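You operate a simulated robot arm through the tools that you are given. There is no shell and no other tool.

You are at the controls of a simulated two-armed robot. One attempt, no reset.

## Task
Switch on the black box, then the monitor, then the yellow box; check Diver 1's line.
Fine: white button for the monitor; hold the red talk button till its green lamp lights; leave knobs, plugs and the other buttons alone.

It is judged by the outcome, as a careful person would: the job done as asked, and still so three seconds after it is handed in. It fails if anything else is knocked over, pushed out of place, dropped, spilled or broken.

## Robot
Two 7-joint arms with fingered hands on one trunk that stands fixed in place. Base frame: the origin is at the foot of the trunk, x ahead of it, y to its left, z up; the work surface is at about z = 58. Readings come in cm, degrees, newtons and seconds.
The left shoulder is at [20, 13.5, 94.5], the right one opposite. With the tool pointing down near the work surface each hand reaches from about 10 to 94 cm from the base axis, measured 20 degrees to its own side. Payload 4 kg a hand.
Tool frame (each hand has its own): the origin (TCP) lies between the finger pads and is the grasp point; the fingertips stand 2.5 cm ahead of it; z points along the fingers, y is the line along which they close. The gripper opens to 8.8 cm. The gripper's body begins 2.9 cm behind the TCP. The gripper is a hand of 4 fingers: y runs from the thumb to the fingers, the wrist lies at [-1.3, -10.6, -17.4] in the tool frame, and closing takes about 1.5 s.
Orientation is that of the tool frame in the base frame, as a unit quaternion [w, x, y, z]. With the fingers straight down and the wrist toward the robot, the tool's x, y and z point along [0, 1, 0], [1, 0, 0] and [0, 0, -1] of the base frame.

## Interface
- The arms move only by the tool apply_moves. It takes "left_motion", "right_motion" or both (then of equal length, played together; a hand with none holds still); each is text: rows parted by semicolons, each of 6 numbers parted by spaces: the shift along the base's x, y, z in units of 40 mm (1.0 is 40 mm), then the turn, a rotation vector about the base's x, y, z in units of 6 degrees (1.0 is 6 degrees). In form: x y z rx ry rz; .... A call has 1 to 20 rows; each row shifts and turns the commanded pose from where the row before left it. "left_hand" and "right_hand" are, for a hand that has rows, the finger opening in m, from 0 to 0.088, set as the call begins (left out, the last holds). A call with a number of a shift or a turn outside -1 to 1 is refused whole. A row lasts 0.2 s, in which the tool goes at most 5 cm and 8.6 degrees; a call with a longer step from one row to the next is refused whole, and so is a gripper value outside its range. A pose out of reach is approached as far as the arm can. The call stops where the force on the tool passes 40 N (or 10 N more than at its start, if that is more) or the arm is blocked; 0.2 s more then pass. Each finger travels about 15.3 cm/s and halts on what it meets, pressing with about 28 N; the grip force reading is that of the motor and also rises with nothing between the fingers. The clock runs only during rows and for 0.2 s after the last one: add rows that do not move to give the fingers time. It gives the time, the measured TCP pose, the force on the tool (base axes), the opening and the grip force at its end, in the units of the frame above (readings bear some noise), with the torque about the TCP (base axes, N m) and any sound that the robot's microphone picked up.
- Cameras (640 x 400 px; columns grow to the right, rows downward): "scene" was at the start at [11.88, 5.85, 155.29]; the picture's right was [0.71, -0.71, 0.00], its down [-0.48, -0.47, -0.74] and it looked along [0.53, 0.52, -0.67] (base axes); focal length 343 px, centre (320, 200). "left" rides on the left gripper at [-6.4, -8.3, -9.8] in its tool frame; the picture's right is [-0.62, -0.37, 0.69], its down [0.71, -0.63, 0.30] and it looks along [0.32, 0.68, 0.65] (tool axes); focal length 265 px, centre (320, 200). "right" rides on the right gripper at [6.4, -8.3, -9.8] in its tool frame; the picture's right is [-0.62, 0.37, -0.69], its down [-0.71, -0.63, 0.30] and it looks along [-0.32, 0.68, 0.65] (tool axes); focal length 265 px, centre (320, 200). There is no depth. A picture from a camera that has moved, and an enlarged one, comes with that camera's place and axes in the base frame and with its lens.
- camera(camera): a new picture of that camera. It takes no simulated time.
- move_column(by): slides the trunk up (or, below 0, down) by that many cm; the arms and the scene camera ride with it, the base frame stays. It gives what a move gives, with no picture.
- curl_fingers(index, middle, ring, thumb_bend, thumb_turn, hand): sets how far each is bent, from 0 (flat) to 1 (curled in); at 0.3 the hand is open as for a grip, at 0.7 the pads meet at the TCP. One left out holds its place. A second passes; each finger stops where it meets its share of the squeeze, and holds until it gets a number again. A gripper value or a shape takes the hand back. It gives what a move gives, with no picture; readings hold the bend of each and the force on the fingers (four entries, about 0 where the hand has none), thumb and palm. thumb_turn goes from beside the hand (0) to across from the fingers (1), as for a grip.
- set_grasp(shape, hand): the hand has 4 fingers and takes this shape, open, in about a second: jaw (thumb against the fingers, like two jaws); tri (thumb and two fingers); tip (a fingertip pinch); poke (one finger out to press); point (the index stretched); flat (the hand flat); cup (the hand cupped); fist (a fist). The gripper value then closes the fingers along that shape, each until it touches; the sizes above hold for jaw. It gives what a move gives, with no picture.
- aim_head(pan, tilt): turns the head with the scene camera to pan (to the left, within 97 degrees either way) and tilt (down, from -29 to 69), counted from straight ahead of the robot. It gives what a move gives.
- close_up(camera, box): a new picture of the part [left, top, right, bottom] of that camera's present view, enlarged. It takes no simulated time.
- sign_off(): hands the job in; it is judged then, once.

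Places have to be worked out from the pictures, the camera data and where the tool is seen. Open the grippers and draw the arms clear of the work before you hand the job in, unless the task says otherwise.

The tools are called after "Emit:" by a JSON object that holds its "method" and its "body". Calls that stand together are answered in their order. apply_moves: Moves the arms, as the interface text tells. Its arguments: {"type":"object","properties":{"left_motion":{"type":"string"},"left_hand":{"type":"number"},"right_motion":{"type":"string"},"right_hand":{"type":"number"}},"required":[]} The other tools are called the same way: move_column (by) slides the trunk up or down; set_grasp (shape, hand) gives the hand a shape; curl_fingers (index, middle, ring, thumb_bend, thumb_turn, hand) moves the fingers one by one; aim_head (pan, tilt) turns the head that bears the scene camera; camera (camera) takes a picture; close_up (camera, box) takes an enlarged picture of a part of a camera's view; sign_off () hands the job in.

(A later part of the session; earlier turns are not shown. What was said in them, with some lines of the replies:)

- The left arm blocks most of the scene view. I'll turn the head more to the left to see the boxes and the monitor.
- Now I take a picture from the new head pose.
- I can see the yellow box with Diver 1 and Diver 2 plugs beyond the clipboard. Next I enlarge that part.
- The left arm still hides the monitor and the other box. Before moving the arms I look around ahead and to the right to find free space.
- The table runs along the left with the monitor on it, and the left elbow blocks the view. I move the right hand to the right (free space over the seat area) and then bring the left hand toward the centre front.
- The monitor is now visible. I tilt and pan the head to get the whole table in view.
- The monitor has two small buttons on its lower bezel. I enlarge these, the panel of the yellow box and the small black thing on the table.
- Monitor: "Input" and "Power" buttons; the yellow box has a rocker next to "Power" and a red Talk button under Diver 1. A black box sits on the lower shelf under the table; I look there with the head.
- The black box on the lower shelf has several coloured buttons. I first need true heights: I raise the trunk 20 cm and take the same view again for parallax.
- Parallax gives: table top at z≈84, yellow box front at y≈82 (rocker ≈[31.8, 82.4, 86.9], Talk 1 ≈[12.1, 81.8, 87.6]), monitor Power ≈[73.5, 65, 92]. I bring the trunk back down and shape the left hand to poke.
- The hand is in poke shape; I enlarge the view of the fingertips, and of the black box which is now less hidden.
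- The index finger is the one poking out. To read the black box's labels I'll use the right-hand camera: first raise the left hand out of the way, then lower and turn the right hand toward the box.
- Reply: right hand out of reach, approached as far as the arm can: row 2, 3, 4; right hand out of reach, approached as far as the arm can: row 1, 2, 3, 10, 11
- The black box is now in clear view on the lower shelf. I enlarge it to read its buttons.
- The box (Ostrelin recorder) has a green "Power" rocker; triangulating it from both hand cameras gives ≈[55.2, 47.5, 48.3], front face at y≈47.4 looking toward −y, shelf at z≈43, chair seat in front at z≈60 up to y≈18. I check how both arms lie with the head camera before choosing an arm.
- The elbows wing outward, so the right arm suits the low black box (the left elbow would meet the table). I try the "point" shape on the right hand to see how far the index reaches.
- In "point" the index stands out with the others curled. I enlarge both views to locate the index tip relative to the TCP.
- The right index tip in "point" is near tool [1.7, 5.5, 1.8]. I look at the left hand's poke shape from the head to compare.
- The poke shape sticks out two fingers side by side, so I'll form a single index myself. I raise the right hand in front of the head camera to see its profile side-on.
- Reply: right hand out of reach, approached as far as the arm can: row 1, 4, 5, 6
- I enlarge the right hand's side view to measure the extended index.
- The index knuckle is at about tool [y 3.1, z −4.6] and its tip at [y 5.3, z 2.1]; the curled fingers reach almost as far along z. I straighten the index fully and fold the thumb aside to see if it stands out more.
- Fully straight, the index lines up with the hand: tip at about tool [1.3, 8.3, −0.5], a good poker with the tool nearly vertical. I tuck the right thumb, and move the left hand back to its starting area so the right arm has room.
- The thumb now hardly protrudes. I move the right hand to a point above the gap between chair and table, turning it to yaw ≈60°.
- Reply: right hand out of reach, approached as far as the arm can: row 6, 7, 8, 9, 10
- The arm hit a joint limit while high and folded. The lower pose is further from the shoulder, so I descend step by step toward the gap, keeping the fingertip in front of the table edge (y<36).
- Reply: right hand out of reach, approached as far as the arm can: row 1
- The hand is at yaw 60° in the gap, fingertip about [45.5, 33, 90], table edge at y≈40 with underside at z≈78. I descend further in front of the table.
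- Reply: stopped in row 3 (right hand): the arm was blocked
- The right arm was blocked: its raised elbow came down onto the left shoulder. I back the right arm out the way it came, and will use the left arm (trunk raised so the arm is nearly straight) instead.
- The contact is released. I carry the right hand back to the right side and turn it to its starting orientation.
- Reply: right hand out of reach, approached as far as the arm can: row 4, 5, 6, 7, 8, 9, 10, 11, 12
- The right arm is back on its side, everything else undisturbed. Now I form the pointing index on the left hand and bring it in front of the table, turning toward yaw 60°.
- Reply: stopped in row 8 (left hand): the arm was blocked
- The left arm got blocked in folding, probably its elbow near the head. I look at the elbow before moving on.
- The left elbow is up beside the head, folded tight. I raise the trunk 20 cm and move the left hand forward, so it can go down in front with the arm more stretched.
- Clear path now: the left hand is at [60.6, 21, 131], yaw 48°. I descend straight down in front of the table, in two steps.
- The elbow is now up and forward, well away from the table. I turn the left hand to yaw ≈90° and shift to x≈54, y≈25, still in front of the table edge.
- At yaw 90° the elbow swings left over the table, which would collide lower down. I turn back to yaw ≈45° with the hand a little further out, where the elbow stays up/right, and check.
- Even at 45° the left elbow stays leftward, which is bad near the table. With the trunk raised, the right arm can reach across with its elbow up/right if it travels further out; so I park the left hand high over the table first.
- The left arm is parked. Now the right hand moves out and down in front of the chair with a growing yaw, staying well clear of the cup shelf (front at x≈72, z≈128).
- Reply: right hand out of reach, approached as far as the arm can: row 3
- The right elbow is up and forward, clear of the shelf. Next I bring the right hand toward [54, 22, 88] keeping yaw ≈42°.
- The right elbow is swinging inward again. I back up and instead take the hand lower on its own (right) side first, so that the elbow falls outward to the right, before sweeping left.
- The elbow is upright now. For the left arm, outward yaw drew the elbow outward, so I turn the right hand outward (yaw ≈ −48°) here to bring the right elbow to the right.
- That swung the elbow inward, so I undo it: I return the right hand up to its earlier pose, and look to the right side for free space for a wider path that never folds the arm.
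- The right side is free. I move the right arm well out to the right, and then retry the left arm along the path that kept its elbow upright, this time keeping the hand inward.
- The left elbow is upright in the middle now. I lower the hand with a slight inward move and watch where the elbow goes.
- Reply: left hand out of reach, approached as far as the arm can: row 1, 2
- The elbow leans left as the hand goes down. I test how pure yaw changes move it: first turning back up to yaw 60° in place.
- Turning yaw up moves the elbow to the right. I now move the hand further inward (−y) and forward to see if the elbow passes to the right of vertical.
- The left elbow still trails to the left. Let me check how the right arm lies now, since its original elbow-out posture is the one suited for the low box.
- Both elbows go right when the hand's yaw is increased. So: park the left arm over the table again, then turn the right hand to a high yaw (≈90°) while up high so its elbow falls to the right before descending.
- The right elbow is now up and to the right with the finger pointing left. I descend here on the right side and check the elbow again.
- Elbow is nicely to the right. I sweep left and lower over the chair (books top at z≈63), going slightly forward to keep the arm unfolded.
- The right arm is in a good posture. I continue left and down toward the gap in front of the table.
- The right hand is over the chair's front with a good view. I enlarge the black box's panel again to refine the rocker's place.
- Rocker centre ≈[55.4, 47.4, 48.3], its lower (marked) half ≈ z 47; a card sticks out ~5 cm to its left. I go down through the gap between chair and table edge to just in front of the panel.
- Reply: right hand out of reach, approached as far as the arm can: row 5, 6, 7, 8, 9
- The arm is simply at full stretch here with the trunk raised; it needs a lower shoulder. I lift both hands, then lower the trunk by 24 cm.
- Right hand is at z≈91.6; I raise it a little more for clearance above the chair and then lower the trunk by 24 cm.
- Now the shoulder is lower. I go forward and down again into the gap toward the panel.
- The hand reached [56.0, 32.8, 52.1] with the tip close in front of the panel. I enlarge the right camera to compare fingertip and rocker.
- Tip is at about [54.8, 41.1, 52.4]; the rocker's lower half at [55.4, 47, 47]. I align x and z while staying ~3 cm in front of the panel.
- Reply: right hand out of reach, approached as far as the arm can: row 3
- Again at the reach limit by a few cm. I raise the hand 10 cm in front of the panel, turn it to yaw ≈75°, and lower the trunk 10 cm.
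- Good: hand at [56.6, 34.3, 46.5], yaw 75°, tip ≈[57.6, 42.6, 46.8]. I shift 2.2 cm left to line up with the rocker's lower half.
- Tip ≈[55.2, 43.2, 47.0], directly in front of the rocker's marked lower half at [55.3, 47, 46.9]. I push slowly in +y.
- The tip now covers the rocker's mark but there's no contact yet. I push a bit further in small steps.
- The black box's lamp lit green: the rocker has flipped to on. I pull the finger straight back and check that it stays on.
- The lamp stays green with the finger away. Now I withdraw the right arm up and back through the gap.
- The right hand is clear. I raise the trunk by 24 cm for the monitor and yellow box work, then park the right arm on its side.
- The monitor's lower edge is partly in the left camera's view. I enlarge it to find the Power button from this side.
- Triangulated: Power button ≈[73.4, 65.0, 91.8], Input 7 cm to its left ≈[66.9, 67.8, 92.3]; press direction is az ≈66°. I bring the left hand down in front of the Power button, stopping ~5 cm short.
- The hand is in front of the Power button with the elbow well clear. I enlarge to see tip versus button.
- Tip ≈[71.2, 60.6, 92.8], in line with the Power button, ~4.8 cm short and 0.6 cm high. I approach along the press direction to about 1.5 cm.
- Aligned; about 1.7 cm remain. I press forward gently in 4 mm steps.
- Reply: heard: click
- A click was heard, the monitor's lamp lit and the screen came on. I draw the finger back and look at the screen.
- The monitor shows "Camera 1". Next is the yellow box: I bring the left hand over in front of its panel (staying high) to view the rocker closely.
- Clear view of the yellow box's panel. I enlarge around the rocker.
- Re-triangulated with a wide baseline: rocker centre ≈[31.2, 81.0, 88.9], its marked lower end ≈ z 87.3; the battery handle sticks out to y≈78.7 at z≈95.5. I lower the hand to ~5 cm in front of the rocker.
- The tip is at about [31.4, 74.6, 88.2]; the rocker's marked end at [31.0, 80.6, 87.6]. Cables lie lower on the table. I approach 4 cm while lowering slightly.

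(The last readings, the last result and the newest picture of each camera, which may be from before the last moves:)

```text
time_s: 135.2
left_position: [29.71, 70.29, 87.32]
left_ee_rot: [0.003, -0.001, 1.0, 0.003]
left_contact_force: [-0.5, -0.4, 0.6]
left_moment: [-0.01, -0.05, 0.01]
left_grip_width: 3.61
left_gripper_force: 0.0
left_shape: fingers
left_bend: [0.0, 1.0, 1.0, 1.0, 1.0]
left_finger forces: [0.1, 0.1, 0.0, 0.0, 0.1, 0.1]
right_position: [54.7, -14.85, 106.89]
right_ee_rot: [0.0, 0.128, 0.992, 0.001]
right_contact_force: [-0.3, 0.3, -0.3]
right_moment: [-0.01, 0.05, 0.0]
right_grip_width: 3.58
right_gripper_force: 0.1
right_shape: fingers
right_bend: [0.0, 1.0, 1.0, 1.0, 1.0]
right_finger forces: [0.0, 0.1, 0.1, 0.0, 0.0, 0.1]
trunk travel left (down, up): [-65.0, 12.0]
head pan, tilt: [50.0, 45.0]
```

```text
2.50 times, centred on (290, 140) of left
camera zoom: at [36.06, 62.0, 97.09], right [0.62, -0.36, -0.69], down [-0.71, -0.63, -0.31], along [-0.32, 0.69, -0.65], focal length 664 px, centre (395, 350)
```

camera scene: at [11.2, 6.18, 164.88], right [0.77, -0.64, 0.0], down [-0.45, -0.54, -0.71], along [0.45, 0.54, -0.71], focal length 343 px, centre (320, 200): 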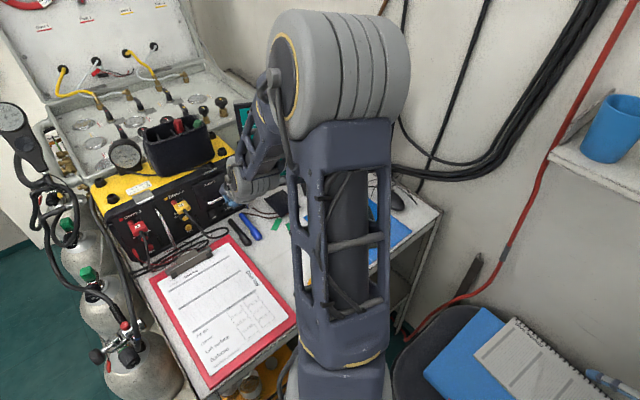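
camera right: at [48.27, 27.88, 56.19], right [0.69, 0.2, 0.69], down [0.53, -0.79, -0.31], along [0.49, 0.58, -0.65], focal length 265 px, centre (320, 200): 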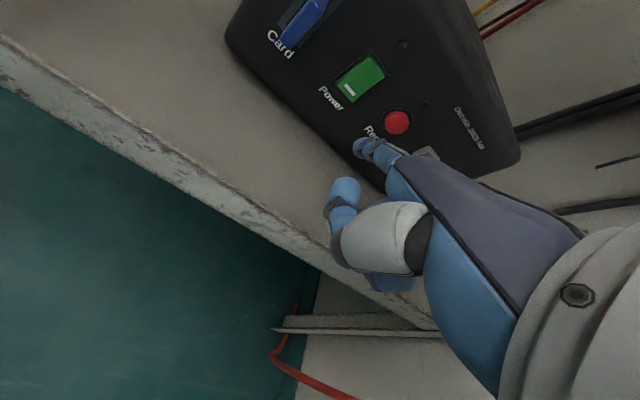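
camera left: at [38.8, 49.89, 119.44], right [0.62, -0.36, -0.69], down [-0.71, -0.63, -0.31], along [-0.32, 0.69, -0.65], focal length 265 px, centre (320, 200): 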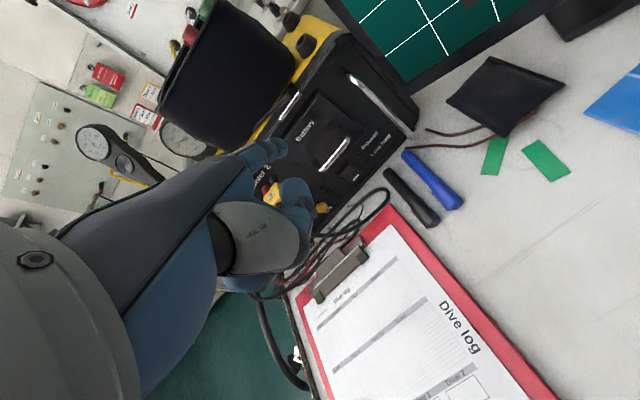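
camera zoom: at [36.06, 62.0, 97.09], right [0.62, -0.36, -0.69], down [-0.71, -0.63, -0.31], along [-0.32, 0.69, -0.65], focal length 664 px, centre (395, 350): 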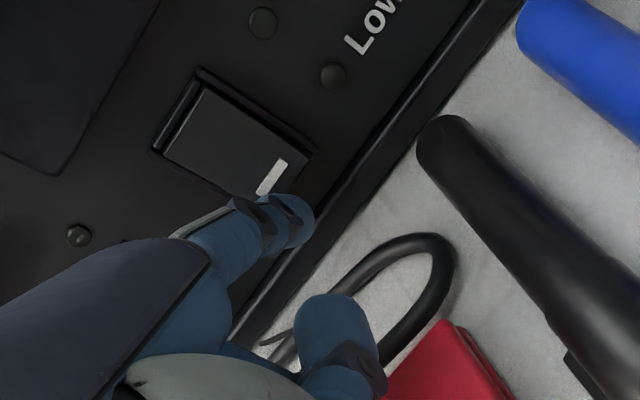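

The mark sits at z≈88.1 by this closer view, so I raise the tip 4 mm and press forward in small steps.

Emit:
{"method": "apply_moves", "body": {"left_motion": "0.02 0.1 0.1 0 0 0; 0 0.1 0 0 0 0; 0 0.1 0 0 0 0; 0 0.1 0 0 0 0; 0 0 0 0 0 0"}}

Emit:
{"method": "close_up", "body": {"camera": "left", "box": [200, 60, 380, 220]}}

```text
time_s: 136.4
left_position: [29.79, 71.85, 87.53]
left_ee_rot: [0.002, -0.001, 1.0, 0.002]
left_contact_force: [1.1, -6.7, -2.3]
left_moment: [-0.09, -0.01, -0.08]
left_grip_width: 3.13
left_gripper_force: 3.7
left_shape: fingers
left_bend: [0.04, 1.0, 1.0, 1.0, 1.0]
left_finger forces: [7.1, 0.0, 0.0, 0.1, 0.0, 0.0]
right_position: [54.71, -14.95, 106.99]
right_ee_rot: [-0.001, 0.128, 0.992, 0.001]
right_contact_force: [0.0, -0.2, 1.3]
right_moment: [-0.02, 0.01, -0.02]
right_grip_width: 3.58
right_gripper_force: 0.1
right_shape: fingers
right_bend: [0.0, 1.0, 1.0, 1.0, 1.0]
right_finger forces: [0.0, 0.1, 0.1, 0.0, 0.0, 0.0]
trunk travel left (down, up): [-65.0, 12.0]
head pan, tilt: [50.0, 45.0]
```

```text
2.50 times, centred on (290, 140) of left
camera zoom: at [36.22, 63.55, 97.48], right [0.62, -0.37, -0.69], down [-0.71, -0.63, -0.31], along [-0.32, 0.69, -0.65], focal length 664 px, centre (395, 350)
```

zoom: 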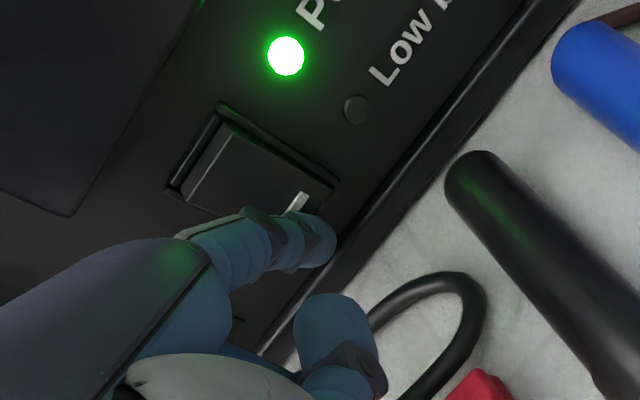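

The yellow box's Power lamp lit green. I withdraw and move up and left to look at the Diver 1 side.

Emit:
{"method": "apply_moves", "body": {"left_motion": "0 -0.4 0 0 0 0; 0 -0.6 0.1 0 0 0; 0 -0.6 0.5 0 0 0; 0 -0.5 0.9 0 0 0; -0.2 -0.2 0.9 0 0 0; -0.6 0 0.8 0 0 0; -0.8 0 0.5 0 0 0; -0.9 0 0 0 0 0; -0.9 0 0 0 0 0; -0.8 0 0 0 0 0; 0 0 0 0 0 0"}}

Emit:
{"method": "camera", "body": {"camera": "left"}}

Emit:
{"method": "aim_head", "body": {"pan": 70, "tilt": 42}}

Emit:
{"method": "camera", "body": {"camera": "scene"}}

```text
time_s: 138.8
left_position: [13.22, 62.58, 102.02]
left_ee_rot: [0.003, -0.001, 1.0, 0.002]
left_contact_force: [0.8, -0.3, 0.9]
left_moment: [-0.03, -0.02, 0.04]
left_grip_width: 3.59
left_gripper_force: 0.0
left_shape: fingers
left_bend: [0.0, 1.0, 1.0, 1.0, 1.0]
left_finger forces: [0.1, 0.1, 0.1, 0.0, 0.1, 0.0]
right_position: [54.72, -14.99, 106.86]
right_ee_rot: [0.0, 0.128, 0.992, 0.001]
right_contact_force: [-0.3, -0.5, -0.4]
right_moment: [-0.02, 0.0, 0.0]
right_grip_width: 3.57
right_gripper_force: 0.1
right_shape: fingers
right_bend: [0.0, 1.0, 1.0, 1.0, 1.0]
right_finger forces: [0.1, 0.0, 0.0, 0.0, 0.0, 0.0]
trunk travel left (down, up): [-65.0, 12.0]
head pan, tilt: [50.0, 45.0]
```

```text
taken
camera left: at [19.61, 54.27, 111.92], right [0.62, -0.36, -0.69], down [-0.71, -0.63, -0.31], along [-0.32, 0.69, -0.65], focal length 265 px, centre (320, 200)
```

left: 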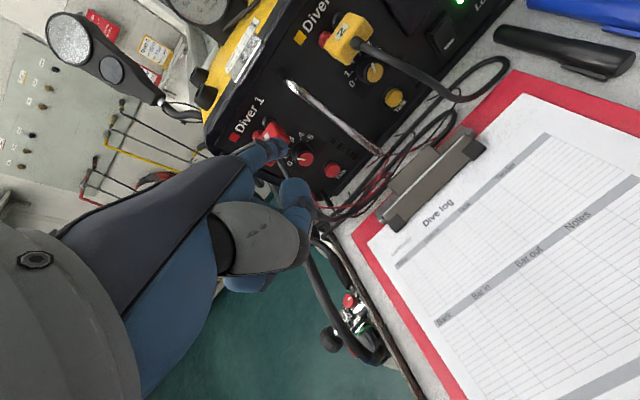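

```text
time_s: 139.7
left_position: [13.22, 62.64, 101.88]
left_ee_rot: [0.004, -0.001, 1.0, 0.003]
left_contact_force: [-0.2, 0.2, 0.0]
left_moment: [-0.01, 0.01, 0.01]
left_grip_width: 3.63
left_gripper_force: 0.1
left_shape: fingers
left_bend: [0.0, 1.0, 1.0, 1.0, 1.0]
left_finger forces: [0.0, 0.0, 0.0, 0.1, 0.0, 0.0]
right_position: [54.79, -14.97, 106.88]
right_ee_rot: [-0.001, 0.128, 0.992, 0.001]
right_contact_force: [-0.2, 0.5, -0.2]
right_moment: [0.04, -0.02, 0.02]
right_grip_width: 3.59
right_gripper_force: 0.1
right_shape: fingers
right_bend: [0.0, 1.0, 1.0, 1.0, 1.0]
right_finger forces: [0.0, 0.1, 0.0, 0.1, 0.1, 0.1]
trunk travel left (down, up): [-65.0, 12.0]
head pan, tilt: [70.0, 42.0]
```

```text
taken
camera scene: at [8.83, 7.8, 165.31], right [0.94, -0.34, 0.0], down [-0.23, -0.63, -0.74], along [0.25, 0.7, -0.67], focal length 343 px, centre (320, 200)
```

scene: 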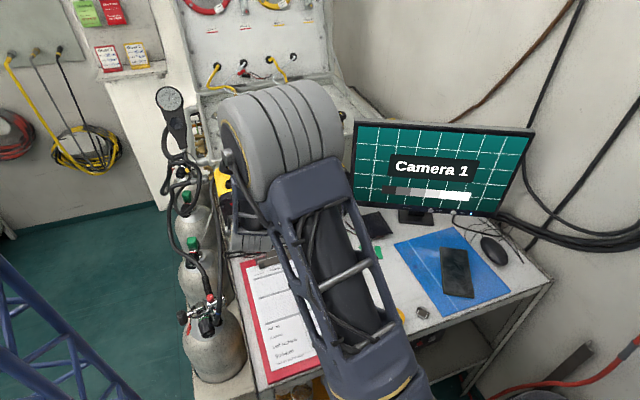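

The yellow box's lamp stays lit. I enlarge the Diver 1 controls in the left camera.

Emit:
{"method": "close_up", "body": {"camera": "left", "box": [220, 80, 400, 240]}}

Emit:
{"method": "close_up", "body": {"camera": "left", "box": [260, 110, 380, 210]}}

```text
2.50 times, centred on (310, 160) of left
camera zoom: at [19.63, 54.27, 111.92], right [0.62, -0.36, -0.69], down [-0.71, -0.63, -0.31], along [-0.32, 0.69, -0.65], focal length 664 px, centre (345, 300)
```

zoom: 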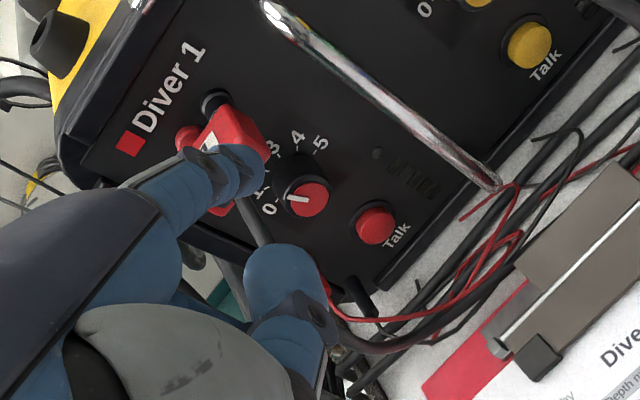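

```text
4.00 times, centred on (320, 160) of left
camera zoom: at [19.63, 54.27, 111.92], right [0.62, -0.36, -0.69], down [-0.71, -0.63, -0.31], along [-0.32, 0.69, -0.65], focal length 1062 px, centre (320, 360)
```

zoom: 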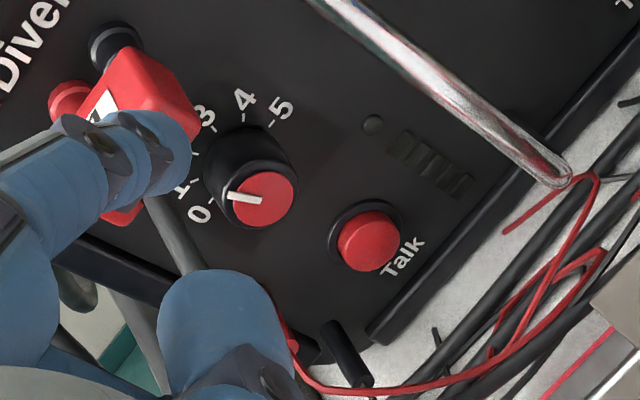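

Talk 1 triangulates to ≈[12.2, 80.0, 89.1]; the knob is right above it (z≈94.5), the plug above that, the plug's cable hangs ~1.5 cm left of the button, and a silver handle stands at x≈17.7. I turn the hand to yaw ≈115° so the fist stays to the right, away from the cable.

Emit:
{"method": "apply_moves", "body": {"left_motion": "0.1 0.12 -0.3 0 0 0.84; 0.1 0.12 -0.3 0 0 0.84; 0.1 0.12 -0.3 0 0 0.84; 0.1 0.12 -0.3 0 0 0.84; 0.1 0.12 -0.3 0 0 0.84; 0 0 0 0 0 0"}}

Emit:
{"method": "camera", "body": {"camera": "left"}}

Emit:
{"method": "close_up", "body": {"camera": "left", "box": [200, 60, 360, 200]}}

```text
time_s: 141.1
left_position: [15.1, 65.12, 96.37]
left_ee_rot: [0.003, -0.219, 0.976, 0.003]
left_contact_force: [0.5, -0.2, -0.4]
left_moment: [-0.02, 0.01, 0.0]
left_grip_width: 3.59
left_gripper_force: 0.1
left_shape: fingers
left_bend: [0.0, 1.0, 1.0, 1.0, 1.0]
left_finger forces: [0.0, 0.1, 0.1, 0.0, 0.0, 0.1]
right_position: [54.72, -14.95, 106.92]
right_ee_rot: [-0.001, 0.129, 0.992, 0.001]
right_contact_force: [0.6, 0.2, 0.3]
right_moment: [-0.02, 0.02, 0.0]
right_grip_width: 3.56
right_gripper_force: 0.0
right_shape: fingers
right_bend: [0.0, 1.0, 1.0, 1.0, 1.0]
right_finger forces: [0.1, 0.0, 0.1, 0.1, 0.0, 0.0]
trunk travel left (down, up): [-65.0, 12.0]
head pan, tilt: [70.0, 42.0]
```

```text
taken
camera left: at [24.41, 60.37, 106.34], right [0.72, -0.06, -0.69], down [-0.37, -0.87, -0.31], along [-0.58, 0.48, -0.65], focal length 265 px, centre (320, 200)
```

left: 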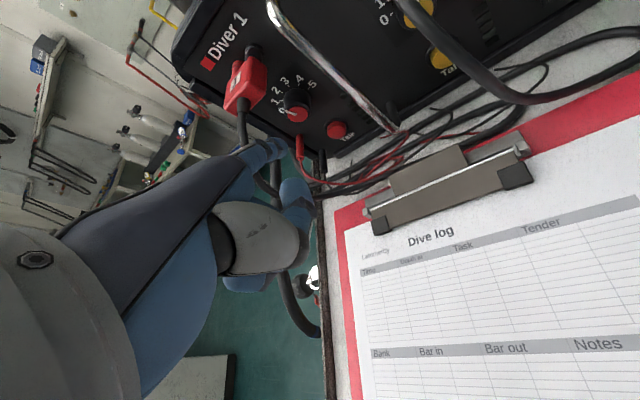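

```text
2.86 times, centred on (280, 130) of left
camera zoom: at [24.41, 60.37, 106.34], right [0.72, -0.06, -0.69], down [-0.37, -0.87, -0.31], along [-0.58, 0.48, -0.65], focal length 758 px, centre (434, 400)
```

zoom: 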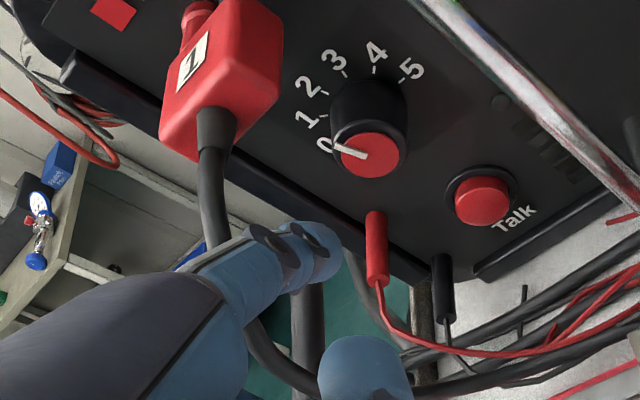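

The plug's cable arcs out ~5 cm and hangs at about [10.4, 71, z], so I turn the hand a bit more (yaw ≈128°) to pass between cable and silver handle, and move to just in front of Talk at a safe height.

Emit:
{"method": "apply_moves", "body": {"left_motion": "0.14 0.12 -0.3 0 0 0.7; 0.14 0.12 -0.3 0 0 0.7; 0.14 0.12 -0.3 0 0 0.7; 0 0 0 0 0 0"}}

Emit:
{"method": "camera", "body": {"camera": "left"}}

Emit:
{"method": "close_up", "body": {"camera": "left", "box": [200, 60, 360, 200]}}

```text
time_s: 142.1
left_position: [16.63, 66.65, 92.85]
left_ee_rot: [0.003, -0.326, 0.946, 0.004]
left_contact_force: [0.3, -0.2, -0.1]
left_moment: [0.02, -0.01, -0.01]
left_grip_width: 3.58
left_gripper_force: 0.0
left_shape: fingers
left_bend: [0.0, 1.0, 1.0, 1.0, 1.0]
left_finger forces: [0.0, 0.0, 0.1, 0.1, 0.0, 0.0]
right_position: [54.7, -14.93, 106.91]
right_ee_rot: [-0.001, 0.128, 0.992, 0.0]
right_contact_force: [0.0, -0.5, -0.3]
right_moment: [-0.05, 0.03, 0.0]
right_grip_width: 3.58
right_gripper_force: 0.1
right_shape: fingers
right_bend: [0.0, 1.0, 1.0, 1.0, 1.0]
right_finger forces: [0.1, 0.0, 0.1, 0.0, 0.0, 0.0]
trunk travel left (down, up): [-65.0, 12.0]
head pan, tilt: [70.0, 42.0]
```

```text
taken
camera left: at [26.88, 64.07, 102.74], right [0.72, 0.1, -0.69], down [-0.18, -0.93, -0.31], along [-0.67, 0.34, -0.65], focal length 265 px, centre (320, 200)
```

left: 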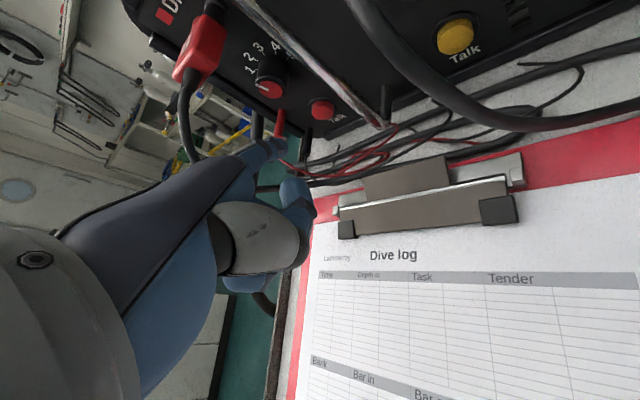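

```text
2.86 times, centred on (280, 130) of left
camera zoom: at [26.88, 64.07, 102.74], right [0.72, 0.1, -0.69], down [-0.18, -0.93, -0.31], along [-0.67, 0.34, -0.65], focal length 758 px, centre (434, 400)
```

zoom: 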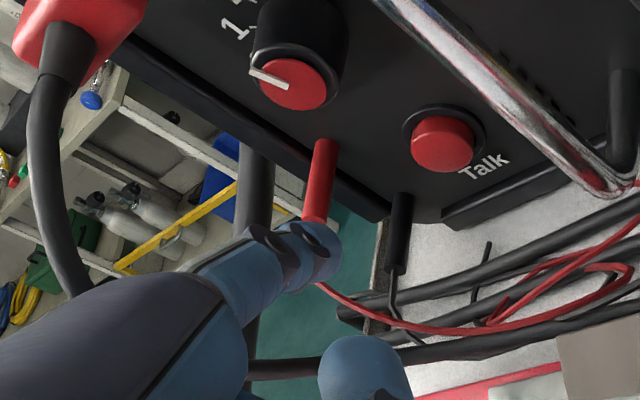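

Talk measured again at [12.3, 79.7, 89.3]; the tip is at [12.5, 73.9, 93.2], nicely aligned sideways. I descend to Talk's height while moving 3 cm forward, keeping above the clipboard's clip.

Emit:
{"method": "apply_moves", "body": {"left_motion": "0 0.2 -0.3 0 0 0; 0 0.25 -0.3 0 0 0; 0 0.25 -0.28 0 0 0; 0 0 0 0 0 0"}}

Emit:
{"method": "camera", "body": {"camera": "left"}}

Emit:
{"method": "close_up", "body": {"camera": "left", "box": [200, 60, 360, 200]}}

```text
time_s: 143.1
left_position: [16.58, 69.68, 89.4]
left_ee_rot: [0.002, -0.324, 0.946, 0.004]
left_contact_force: [0.1, 1.1, 0.4]
left_moment: [0.01, 0.03, 0.01]
left_grip_width: 3.58
left_gripper_force: 0.0
left_shape: fingers
left_bend: [0.0, 1.0, 1.0, 1.0, 1.0]
left_finger forces: [0.0, 0.0, 0.0, 0.0, 0.1, 0.0]
right_position: [54.8, -14.94, 106.98]
right_ee_rot: [-0.001, 0.128, 0.992, 0.001]
right_contact_force: [0.7, 0.2, -0.1]
right_moment: [-0.05, 0.03, 0.02]
right_grip_width: 3.58
right_gripper_force: 0.1
right_shape: fingers
right_bend: [0.0, 1.0, 1.0, 1.0, 1.0]
right_finger forces: [0.0, 0.0, 0.0, 0.0, 0.0, 0.0]
trunk travel left (down, up): [-65.0, 12.0]
head pan, tilt: [70.0, 42.0]
```

```text
taken
camera left: at [26.83, 66.86, 99.33], right [0.72, 0.1, -0.69], down [-0.18, -0.93, -0.31], along [-0.67, 0.34, -0.65], focal length 265 px, centre (320, 200)
```

left: 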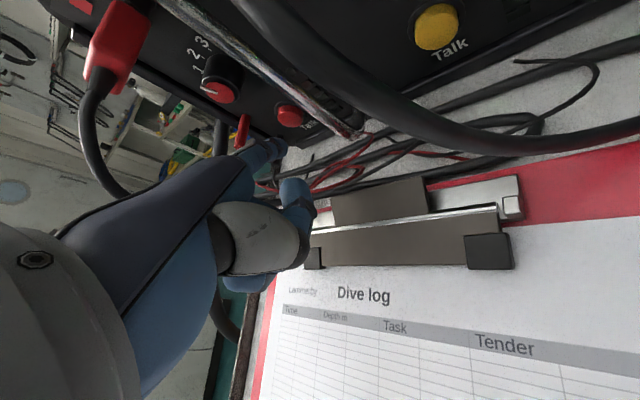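

```text
2.86 times, centred on (280, 130) of left
camera zoom: at [26.83, 66.86, 99.33], right [0.72, 0.1, -0.69], down [-0.18, -0.93, -0.31], along [-0.67, 0.34, -0.65], focal length 758 px, centre (434, 400)
```

zoom: 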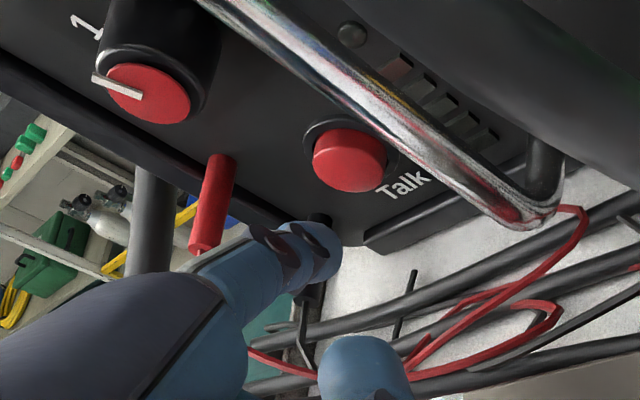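

Tip ≈[12.4, 77.0, 89.7], Talk ≈[12.5, 79.7, 89.5]; both cables and the handle are clear by over a centimetre. I go forward slowly until the button is touched.

Emit:
{"method": "apply_moves", "body": {"left_motion": "0 0.12 0 0 0 0; 0 0.12 0 0 0 0; 0 0.12 0 0 0 0; 0 0.08 0 0 0 0; 0 0 0 0 0 0"}}

Emit:
{"method": "close_up", "body": {"camera": "left", "box": [200, 60, 360, 200]}}

```text
time_s: 144.3
left_position: [16.61, 71.3, 89.27]
left_ee_rot: [0.001, -0.325, 0.946, 0.003]
left_contact_force: [-0.8, -0.4, 0.2]
left_moment: [0.01, 0.0, 0.02]
left_grip_width: 3.61
left_gripper_force: 0.0
left_shape: fingers
left_bend: [0.0, 1.0, 1.0, 1.0, 1.0]
left_finger forces: [0.0, 0.1, 0.0, 0.0, 0.0, 0.0]
right_position: [54.78, -14.88, 106.97]
right_ee_rot: [-0.001, 0.129, 0.992, 0.001]
right_contact_force: [-0.8, 0.1, 0.8]
right_moment: [0.0, 0.0, -0.02]
right_grip_width: 3.57
right_gripper_force: 0.1
right_shape: fingers
right_bend: [0.0, 1.0, 1.0, 1.0, 1.0]
right_finger forces: [0.1, 0.0, 0.0, 0.0, 0.0, 0.1]
trunk travel left (down, up): [-65.0, 12.0]
head pan, tilt: [70.0, 42.0]
```

```text
2.86 times, centred on (280, 130) of left
camera zoom: at [26.83, 68.57, 99.16], right [0.72, 0.1, -0.69], down [-0.18, -0.93, -0.31], along [-0.67, 0.35, -0.65], focal length 758 px, centre (434, 400)
```

zoom: 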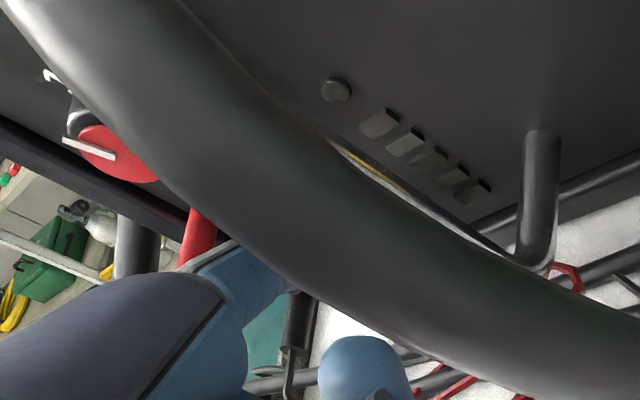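

No contact yet; the Diver 2 cable is about 4 cm from the camera lens, not touched. I push on in 3 mm steps and hold, watching the lamp above the speaker grille.

Emit:
{"method": "apply_moves", "body": {"left_motion": "0 0.08 0 0 0 0; 0 0.08 0 0 0 0; 0 0.08 0 0 0 0; 0 0 0 0 0 0"}}

Emit:
{"method": "close_up", "body": {"camera": "left", "box": [200, 30, 380, 190]}}

```text
time_s: 145.3
left_position: [16.64, 72.15, 89.35]
left_ee_rot: [0.002, -0.324, 0.946, 0.003]
left_contact_force: [0.3, -3.0, 1.1]
left_moment: [0.09, 0.02, 0.1]
left_grip_width: 3.52
left_gripper_force: 0.6
left_shape: fingers
left_bend: [0.01, 1.0, 1.0, 1.0, 1.0]
left_finger forces: [2.3, 0.0, 0.0, 0.1, 0.0, 0.0]
right_position: [54.72, -15.03, 106.88]
right_ee_rot: [-0.001, 0.128, 0.992, 0.002]
right_contact_force: [0.1, 0.3, -0.2]
right_moment: [0.0, 0.01, 0.0]
right_grip_width: 3.56
right_gripper_force: 0.0
right_shape: fingers
right_bend: [0.0, 1.0, 1.0, 1.0, 1.0]
right_finger forces: [0.0, 0.1, 0.1, 0.1, 0.1, 0.1]
trunk travel left (down, up): [-65.0, 12.0]
head pan, tilt: [70.0, 42.0]
heard: click
```

```text
2.50 times, centred on (290, 110) of left
camera zoom: at [26.82, 69.49, 99.14], right [0.72, 0.1, -0.69], down [-0.18, -0.93, -0.31], along [-0.67, 0.35, -0.65], focal length 664 px, centre (395, 425)
```

zoom: 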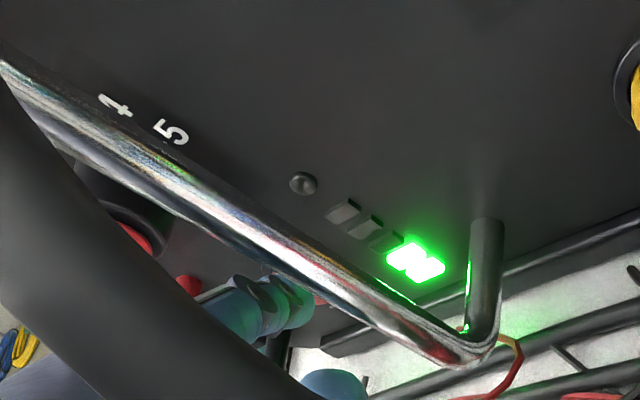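

A click, and the Diver 1 level bars begin to light green while I hold; the round lamp is still dark. I keep holding without moving.

Emit:
{"method": "apply_moves", "body": {"left_motion": "0 0.03 0 0 0 0; 0 0 0 0 0 0; 0 0 0 0 0 0; 0 0 0 0 0 0; 0 0 0 0 0 0"}}

Emit:
{"method": "close_up", "body": {"camera": "left", "box": [200, 30, 380, 190]}}

```text
time_s: 146.5
left_position: [16.67, 72.14, 89.15]
left_ee_rot: [0.003, -0.325, 0.946, 0.003]
left_contact_force: [0.7, -2.1, -0.7]
left_moment: [0.05, 0.03, 0.11]
left_grip_width: 3.53
left_gripper_force: 1.2
left_shape: fingers
left_bend: [0.01, 1.0, 1.0, 1.0, 1.0]
left_finger forces: [2.8, 0.0, 0.0, 0.1, 0.1, 0.0]
right_position: [54.8, -14.99, 106.93]
right_ee_rot: [0.0, 0.128, 0.992, 0.001]
right_contact_force: [0.0, -0.4, 0.4]
right_moment: [0.01, 0.03, -0.03]
right_grip_width: 3.57
right_gripper_force: 0.0
right_shape: fingers
right_bend: [0.0, 1.0, 1.0, 1.0, 1.0]
right_finger forces: [0.0, 0.1, 0.1, 0.0, 0.0, 0.0]
trunk travel left (down, up): [-65.0, 12.0]
head pan, tilt: [70.0, 42.0]
```

```text
2.50 times, centred on (290, 110) of left
camera zoom: at [26.83, 69.61, 99.1], right [0.72, 0.1, -0.69], down [-0.18, -0.93, -0.31], along [-0.67, 0.35, -0.65], focal length 664 px, centre (395, 425)
```

zoom: 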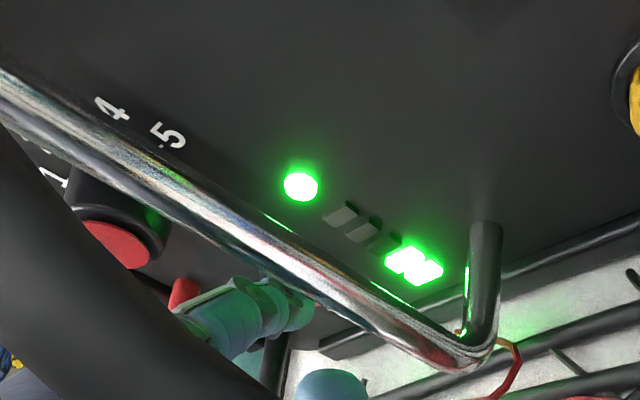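

The round lamp for Diver 1 has lit green, so the line check is done. I release the button by drawing the finger straight back.

Emit:
{"method": "apply_moves", "body": {"left_motion": "0 -0.1 0 0 0 0; 0 -0.15 0 0 0 0; 0 -0.25 0 0 0 0; 0 -0.25 0 0 0 0; 0 0 0 0 0 0"}}

Emit:
{"method": "close_up", "body": {"camera": "left", "box": [200, 30, 380, 190]}}

```text
time_s: 147.7
left_position: [16.67, 69.3, 89.2]
left_ee_rot: [0.002, -0.325, 0.946, 0.004]
left_contact_force: [-0.5, -0.5, -0.8]
left_moment: [0.02, 0.01, -0.01]
left_grip_width: 3.58
left_gripper_force: 0.0
left_shape: fingers
left_bend: [0.0, 1.0, 1.0, 1.0, 1.0]
left_finger forces: [0.0, 0.0, 0.0, 0.0, 0.0, 0.0]
right_position: [54.76, -15.01, 106.82]
right_ee_rot: [0.0, 0.128, 0.992, 0.001]
right_contact_force: [0.1, -0.6, 0.1]
right_moment: [-0.01, 0.0, -0.03]
right_grip_width: 3.59
right_gripper_force: 0.1
right_shape: fingers
right_bend: [0.0, 1.0, 1.0, 1.0, 1.0]
right_finger forces: [0.0, 0.0, 0.1, 0.1, 0.1, 0.0]
trunk travel left (down, up): [-65.0, 12.0]
head pan, tilt: [70.0, 42.0]
```

```text
2.50 times, centred on (290, 110) of left
camera zoom: at [26.87, 66.64, 99.14], right [0.72, 0.1, -0.69], down [-0.18, -0.93, -0.31], along [-0.67, 0.35, -0.65], focal length 664 px, centre (395, 425)
```

zoom: 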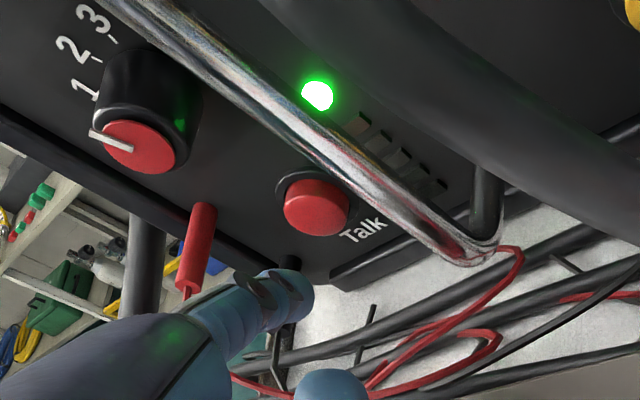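

The Diver 1 lamp stays green after release and the knob still reads the same. I withdraw the left hand back and up the way it came.

Emit:
{"method": "apply_moves", "body": {"left_motion": "0 -0.3 0.3 0 0 0; 0 -0.4 0.5 0 0 -0.4; 0 -0.4 0.7 0 0 -0.6; 0 -0.5 0.8 0 0 -0.8; 0.2 -0.6 0.8 0 0 -0.9; 0.3 -0.6 0.6 0 0 -0.9; 0.3 -0.6 0.5 0 0 -0.9; 0.3 -0.6 0.4 0 0 -0.9; 0.3 -0.6 0.3 0 0 -0.9; 0 0 0 0 0 0"}}

Emit:
{"method": "camera", "body": {"camera": "scene"}}

```text
time_s: 149.9
left_position: [22.05, 51.07, 108.63]
left_ee_rot: [0.003, 0.0, 1.0, 0.003]
left_contact_force: [-0.9, 0.2, 0.2]
left_moment: [-0.01, -0.02, 0.02]
left_grip_width: 3.6
left_gripper_force: 0.1
left_shape: fingers
left_bend: [0.0, 1.0, 1.0, 1.0, 1.0]
left_finger forces: [0.1, 0.1, 0.0, 0.1, 0.1, 0.1]
right_position: [54.84, -14.83, 106.97]
right_ee_rot: [-0.001, 0.127, 0.992, 0.001]
right_contact_force: [0.6, 0.1, 0.1]
right_moment: [-0.05, 0.02, 0.01]
right_grip_width: 3.58
right_gripper_force: 0.1
right_shape: fingers
right_bend: [0.0, 1.0, 1.0, 1.0, 1.0]
right_finger forces: [0.0, 0.0, 0.1, 0.0, 0.1, 0.0]
trunk travel left (down, up): [-65.0, 12.0]
head pan, tilt: [70.0, 42.0]
```

```text
taken
camera scene: at [8.82, 7.81, 165.31], right [0.94, -0.34, 0.0], down [-0.23, -0.63, -0.74], along [0.25, 0.7, -0.67], focal length 343 px, centre (320, 200)
```

scene: 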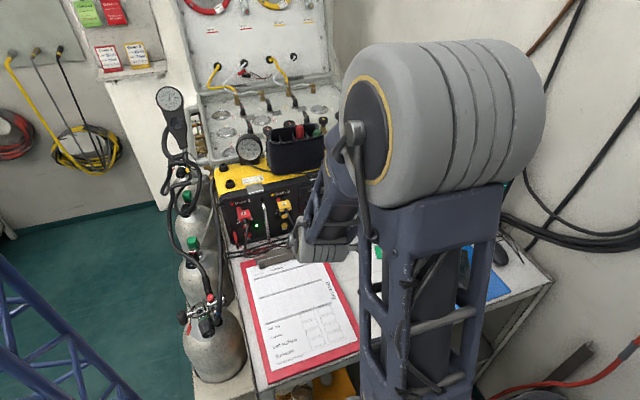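

The Diver 1 lamp is visibly on. I move the left hand further away from the table toward the front of the robot.

Emit:
{"method": "apply_moves", "body": {"left_motion": "0.6 -0.4 0.4 0 0 -0.6; 0.6 -0.4 0.4 0 0 -0.6; 0.6 -0.5 0.4 0 0 -0.6; 0.6 -0.5 0.4 0 0 -0.6; 0.6 -0.5 0.4 0 0 -0.6; 0.6 -0.5 0.3 0 0 -0.6; 0.6 -0.5 0 0 0 -0.6; 0.6 -0.5 0 0 0 -0.6; 0 0 0 0 0 0"}}

Emit:
{"method": "camera", "body": {"camera": "scene"}}

Emit:
{"method": "aim_head", "body": {"pan": 60, "tilt": 42}}

Emit:
{"method": "camera", "body": {"camera": "scene"}}

```text
time_s: 151.9
left_position: [40.63, 38.41, 118.29]
left_ee_rot: [0.005, 0.247, 0.969, 0.001]
left_contact_force: [0.9, -0.2, 0.0]
left_moment: [0.0, 0.0, -0.01]
left_grip_width: 3.62
left_gripper_force: 0.2
left_shape: fingers
left_bend: [0.0, 1.0, 1.0, 1.0, 1.0]
left_finger forces: [0.0, 0.1, 0.1, 0.0, 0.0, 0.0]
left hand out of reach, approached as far as the arm can: row 2, 3, 4, 7
right_position: [54.71, -14.93, 106.86]
right_ee_rot: [0.0, 0.128, 0.992, 0.001]
right_contact_force: [0.3, 0.8, -0.1]
right_moment: [0.01, 0.01, -0.01]
right_grip_width: 3.59
right_gripper_force: 0.1
right_shape: fingers
right_bend: [0.0, 1.0, 1.0, 1.0, 1.0]
right_finger forces: [0.1, 0.1, 0.1, 0.0, 0.1, 0.1]
trunk travel left (down, up): [-65.0, 12.0]
head pan, tilt: [70.0, 42.0]
```

```text
taken
camera scene: at [8.82, 7.81, 165.31], right [0.94, -0.34, 0.0], down [-0.23, -0.63, -0.74], along [0.25, 0.7, -0.67], focal length 343 px, centre (320, 200)
```

scene: 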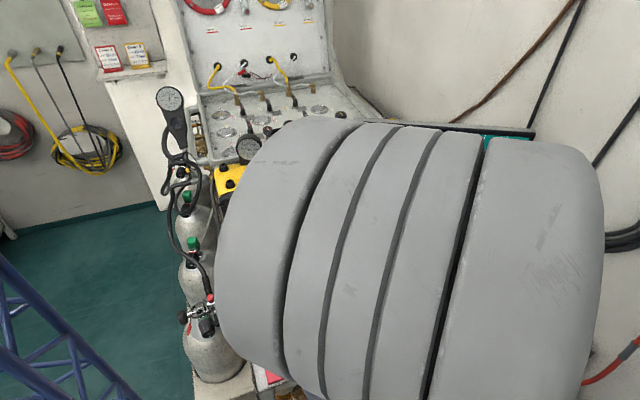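

```text
time_s: 152.6
left_position: [40.64, 38.43, 118.23]
left_ee_rot: [0.004, 0.248, 0.969, 0.002]
left_contact_force: [0.3, -0.4, -0.3]
left_moment: [0.03, 0.02, 0.01]
left_grip_width: 3.59
left_gripper_force: 0.1
left_shape: fingers
left_bend: [0.0, 1.0, 1.0, 1.0, 1.0]
left_finger forces: [0.0, 0.1, 0.0, 0.0, 0.0, 0.0]
right_position: [54.81, -14.97, 106.83]
right_ee_rot: [0.0, 0.127, 0.992, 0.001]
right_contact_force: [0.0, -0.7, 0.0]
right_moment: [0.03, -0.02, -0.02]
right_grip_width: 3.58
right_gripper_force: 0.1
right_shape: fingers
right_bend: [0.0, 1.0, 1.0, 1.0, 1.0]
right_finger forces: [0.0, 0.1, 0.0, 0.0, 0.0, 0.0]
trunk travel left (down, up): [-65.0, 12.0]
head pan, tilt: [60.0, 42.0]
```

```text
taken
camera scene: at [10.14, 7.19, 165.31], right [0.87, -0.5, 0.0], down [-0.33, -0.58, -0.74], along [0.37, 0.64, -0.67], focal length 343 px, centre (320, 200)
```

scene: 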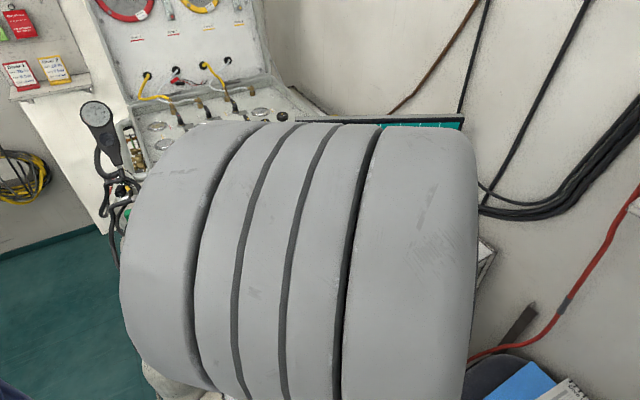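

The elbow blocks the head's view. I move the left hand further forward and inward for a final check.

Emit:
{"method": "apply_moves", "body": {"left_motion": "0.7 -0.6 0.1 0 0 -0.2; 0.7 -0.6 0.1 0 0 -0.2; 0.7 -0.7 0.1 0 0 0; 0.7 -0.7 0 0 0 0; 0.6 -0.7 0 0 0 0; 0.4 -0.7 -0.2 0 0 0; 0 -0.7 -0.3 0 0 0; 0 0 0 0 0 0"}}

Emit:
{"method": "aim_head", "body": {"pan": 68, "tilt": 40}}

Emit:
{"method": "camera", "body": {"camera": "scene"}}

```text
time_s: 154.4
left_position: [55.85, 19.53, 117.24]
left_ee_rot: [0.004, 0.269, 0.963, 0.002]
left_contact_force: [-0.7, 0.0, 0.8]
left_moment: [0.04, 0.0, -0.02]
left_grip_width: 3.59
left_gripper_force: 0.0
left_shape: fingers
left_bend: [0.0, 1.0, 1.0, 1.0, 1.0]
left_finger forces: [0.1, 0.0, 0.0, 0.0, 0.0, 0.0]
right_position: [54.7, -14.92, 107.0]
right_ee_rot: [-0.001, 0.129, 0.992, 0.001]
right_contact_force: [0.2, -0.9, -0.4]
right_moment: [0.0, -0.03, 0.0]
right_grip_width: 3.58
right_gripper_force: 0.1
right_shape: fingers
right_bend: [0.0, 1.0, 1.0, 1.0, 1.0]
right_finger forces: [0.0, 0.0, 0.1, 0.0, 0.1, 0.1]
trunk travel left (down, up): [-65.0, 12.0]
head pan, tilt: [60.0, 42.0]
```

```text
time_s: 155.1
left_position: [55.89, 19.64, 117.19]
left_ee_rot: [0.004, 0.268, 0.963, 0.002]
left_contact_force: [0.1, 0.9, 0.6]
left_moment: [0.01, -0.01, 0.01]
left_grip_width: 3.59
left_gripper_force: 0.1
left_shape: fingers
left_bend: [0.0, 1.0, 1.0, 1.0, 1.0]
left_finger forces: [0.1, 0.0, 0.0, 0.1, 0.0, 0.0]
right_position: [54.87, -14.92, 106.94]
right_ee_rot: [-0.001, 0.128, 0.992, 0.001]
right_contact_force: [-0.5, -0.3, 0.7]
right_moment: [0.02, -0.01, 0.01]
right_grip_width: 3.58
right_gripper_force: 0.1
right_shape: fingers
right_bend: [0.0, 1.0, 1.0, 1.0, 1.0]
right_finger forces: [0.0, 0.0, 0.1, 0.1, 0.1, 0.1]
trunk travel left (down, up): [-65.0, 12.0]
head pan, tilt: [68.0, 40.0]
```

```text
taken
camera scene: at [9.15, 7.82, 165.6], right [0.93, -0.38, 0.0], down [-0.24, -0.6, -0.77], along [0.29, 0.71, -0.64], focal length 343 px, centre (320, 200)
```

scene: 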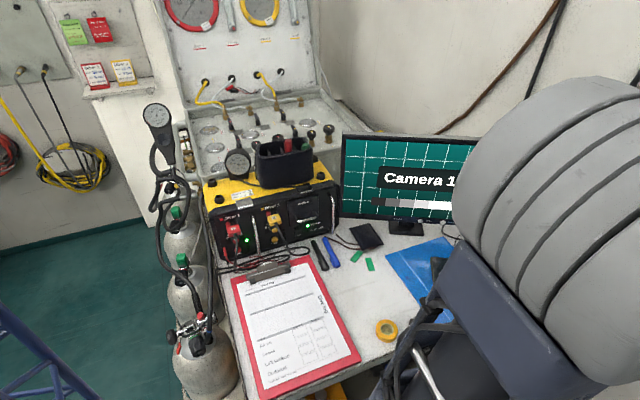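

Everything on the table is in place and the lamps and screen are on. I enlarge the yellow box and the monitor to confirm.

Emit:
{"method": "close_up", "body": {"camera": "scene", "box": [200, 170, 350, 280]}}

Emit:
{"method": "close_up", "body": {"camera": "scene", "box": [330, 120, 480, 260]}}

Emit:
{"method": "camera", "body": {"camera": "left"}}

Emit:
{"method": "camera", "body": {"camera": "right"}}

```text
3.64 times, centred on (275, 225) of scene
camera zoom: at [9.15, 7.82, 165.6], right [0.93, -0.38, 0.0], down [-0.24, -0.6, -0.77], along [0.29, 0.71, -0.64], focal length 1246 px, centre (484, 109)
```

zoom: 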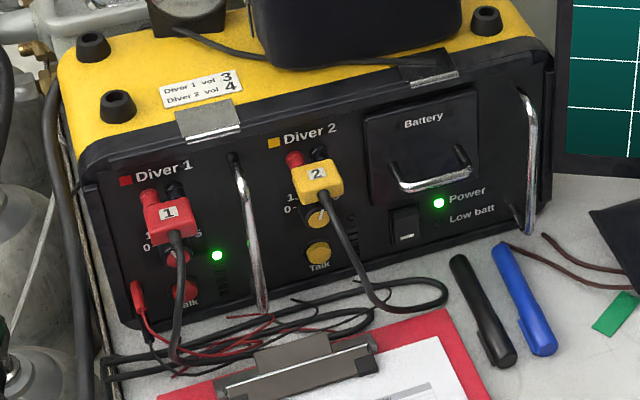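

```text
2.86 times, centred on (405, 190) of scene
camera zoom: at [9.15, 7.82, 165.6], right [0.93, -0.38, 0.0], down [-0.24, -0.6, -0.77], along [0.29, 0.71, -0.64], focal length 979 px, centre (77, 229)
```

zoom: 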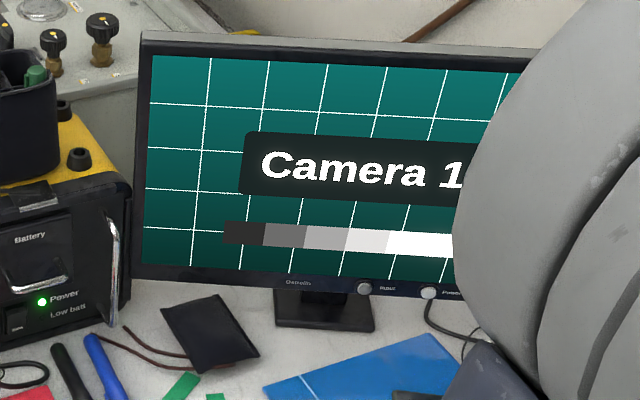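

```text
taken
camera left: at [56.94, 9.18, 127.16], right [0.35, -0.64, -0.69], down [-0.93, -0.17, -0.31], along [0.08, 0.75, -0.65], focal length 265 px, centre (320, 200)
```

left: 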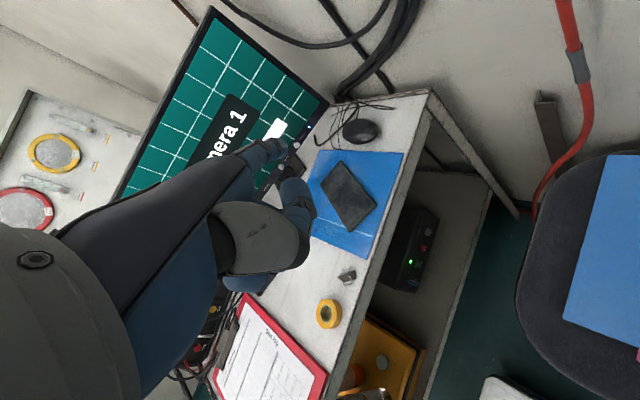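

```text
taken
camera right: at [46.46, -21.33, 116.69], right [0.69, 0.2, 0.69], down [0.53, -0.79, -0.31], along [0.49, 0.58, -0.65], focal length 265 px, centre (320, 200)
```

right: 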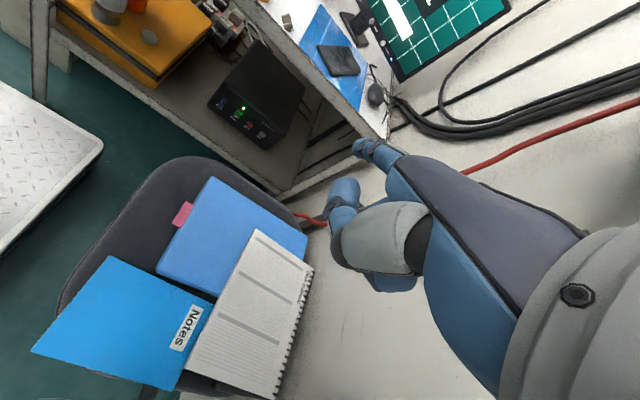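

All three devices are on, Diver 1's lamp is green, and nothing is out of place. I open both hands in free space, clear of the work.

Emit:
{"method": "set_grasp", "body": {"hand": "left", "shape": "jaw"}}

Emit:
{"method": "set_grasp", "body": {"hand": "right", "shape": "jaw"}}

Emit:
{"method": "close_up", "body": {"camera": "right", "box": [180, 30, 340, 180]}}

Emit:
{"method": "camera", "body": {"camera": "scene"}}

```text
time_s: 156.0
left_position: [55.83, 19.67, 117.37]
left_ee_rot: [0.004, 0.269, 0.963, 0.002]
left_contact_force: [0.1, 0.7, -0.5]
left_moment: [-0.02, 0.01, 0.01]
left_grip_width: 8.8
left_gripper_force: 0.1
left_shape: jaw
left_bend: [0.3, 0.3, 0.3, 0.3, 0.98]
left_finger forces: [0.1, 0.0, 0.0, 0.0, 0.0, 0.1]
right_position: [54.76, -14.87, 106.87]
right_ee_rot: [0.0, 0.127, 0.992, 0.001]
right_contact_force: [-0.5, 0.3, 0.6]
right_moment: [0.01, 0.0, -0.01]
right_grip_width: 3.57
right_gripper_force: 0.0
right_shape: fingers
right_bend: [0.0, 1.0, 1.0, 1.0, 1.0]
right_finger forces: [0.0, 0.0, 0.1, 0.0, 0.0, 0.0]
trunk travel left (down, up): [-65.0, 12.0]
head pan, tilt: [68.0, 40.0]
```

```text
time_s: 156.9
left_position: [55.93, 19.62, 117.22]
left_ee_rot: [0.005, 0.268, 0.963, 0.001]
left_contact_force: [0.5, 0.2, 0.4]
left_moment: [-0.02, -0.01, 0.02]
left_grip_width: 8.78
left_gripper_force: 0.1
left_shape: jaw
left_bend: [0.3, 0.3, 0.3, 0.3, 0.98]
left_finger forces: [0.0, 0.0, 0.0, 0.1, 0.0, 0.0]
right_position: [54.72, -14.94, 106.97]
right_ee_rot: [-0.001, 0.128, 0.992, 0.001]
right_contact_force: [-0.1, -0.8, 0.1]
right_moment: [0.02, 0.02, 0.0]
right_grip_width: 8.77
right_gripper_force: 0.1
right_shape: jaw
right_bend: [0.3, 0.3, 0.3, 0.3, 0.98]
right_finger forces: [0.0, 0.0, 0.0, 0.0, 0.0, 0.1]
trunk travel left (down, up): [-65.0, 12.0]
head pan, tilt: [68.0, 40.0]
```

```text
2.67 times, centred on (260, 105) of right
camera zoom: at [46.46, -21.33, 116.69], right [0.69, 0.2, 0.69], down [0.53, -0.79, -0.31], along [0.49, 0.58, -0.65], focal length 708 px, centre (480, 453)
```

zoom: 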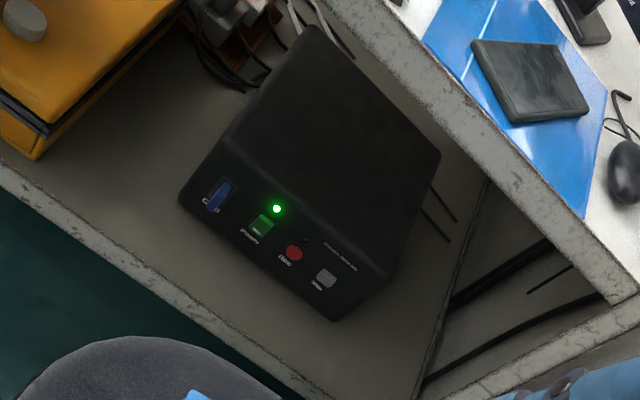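

```text
taken
camera scene: at [9.15, 7.83, 165.6], right [0.93, -0.37, 0.0], down [-0.24, -0.6, -0.77], along [0.29, 0.71, -0.64], focal length 343 px, centre (320, 200)
```

scene: 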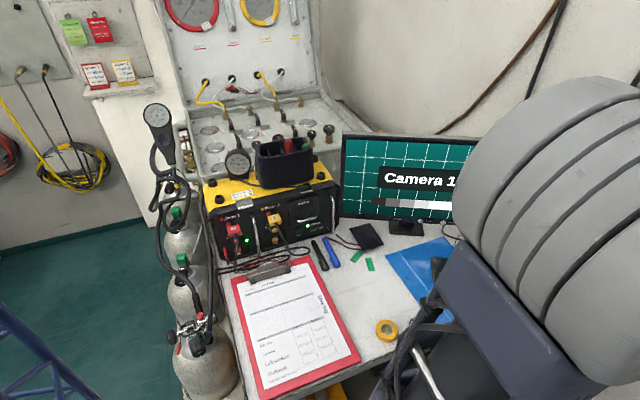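

The black box, monitor and yellow box are all on, and Diver 1's green lamp is lit. Both hands are open and clear of the work, so I hand the job in.

Emit:
{"method": "sign_off", "body": {}}

```text
The job is handed in.
```

The job is done and handed in: all three devices are on, and Diver 1's line checked out.

1. **Black box:** I pressed its green Power switch. The green lamp lit and is still on.
2. **Monitor:** I pressed the white Power button, not Input. It clicked on and shows "Camera 1".
3. **Yellow box:** I pressed its Power switch. The green Power lamp lit and is still on.
4. **Diver 1's line:** I held the red Talk button until its green lamp lit, then released it. The lamp stays on.

I did not touch any knobs, plugs or other buttons. In the final pictures nothing had been knocked over or moved, and both hands were open and clear of the table.

While I was finding a way to reach the black box, the robot's right arm came to rest against its left arm once. I backed it off, and nothing around it was disturbed.
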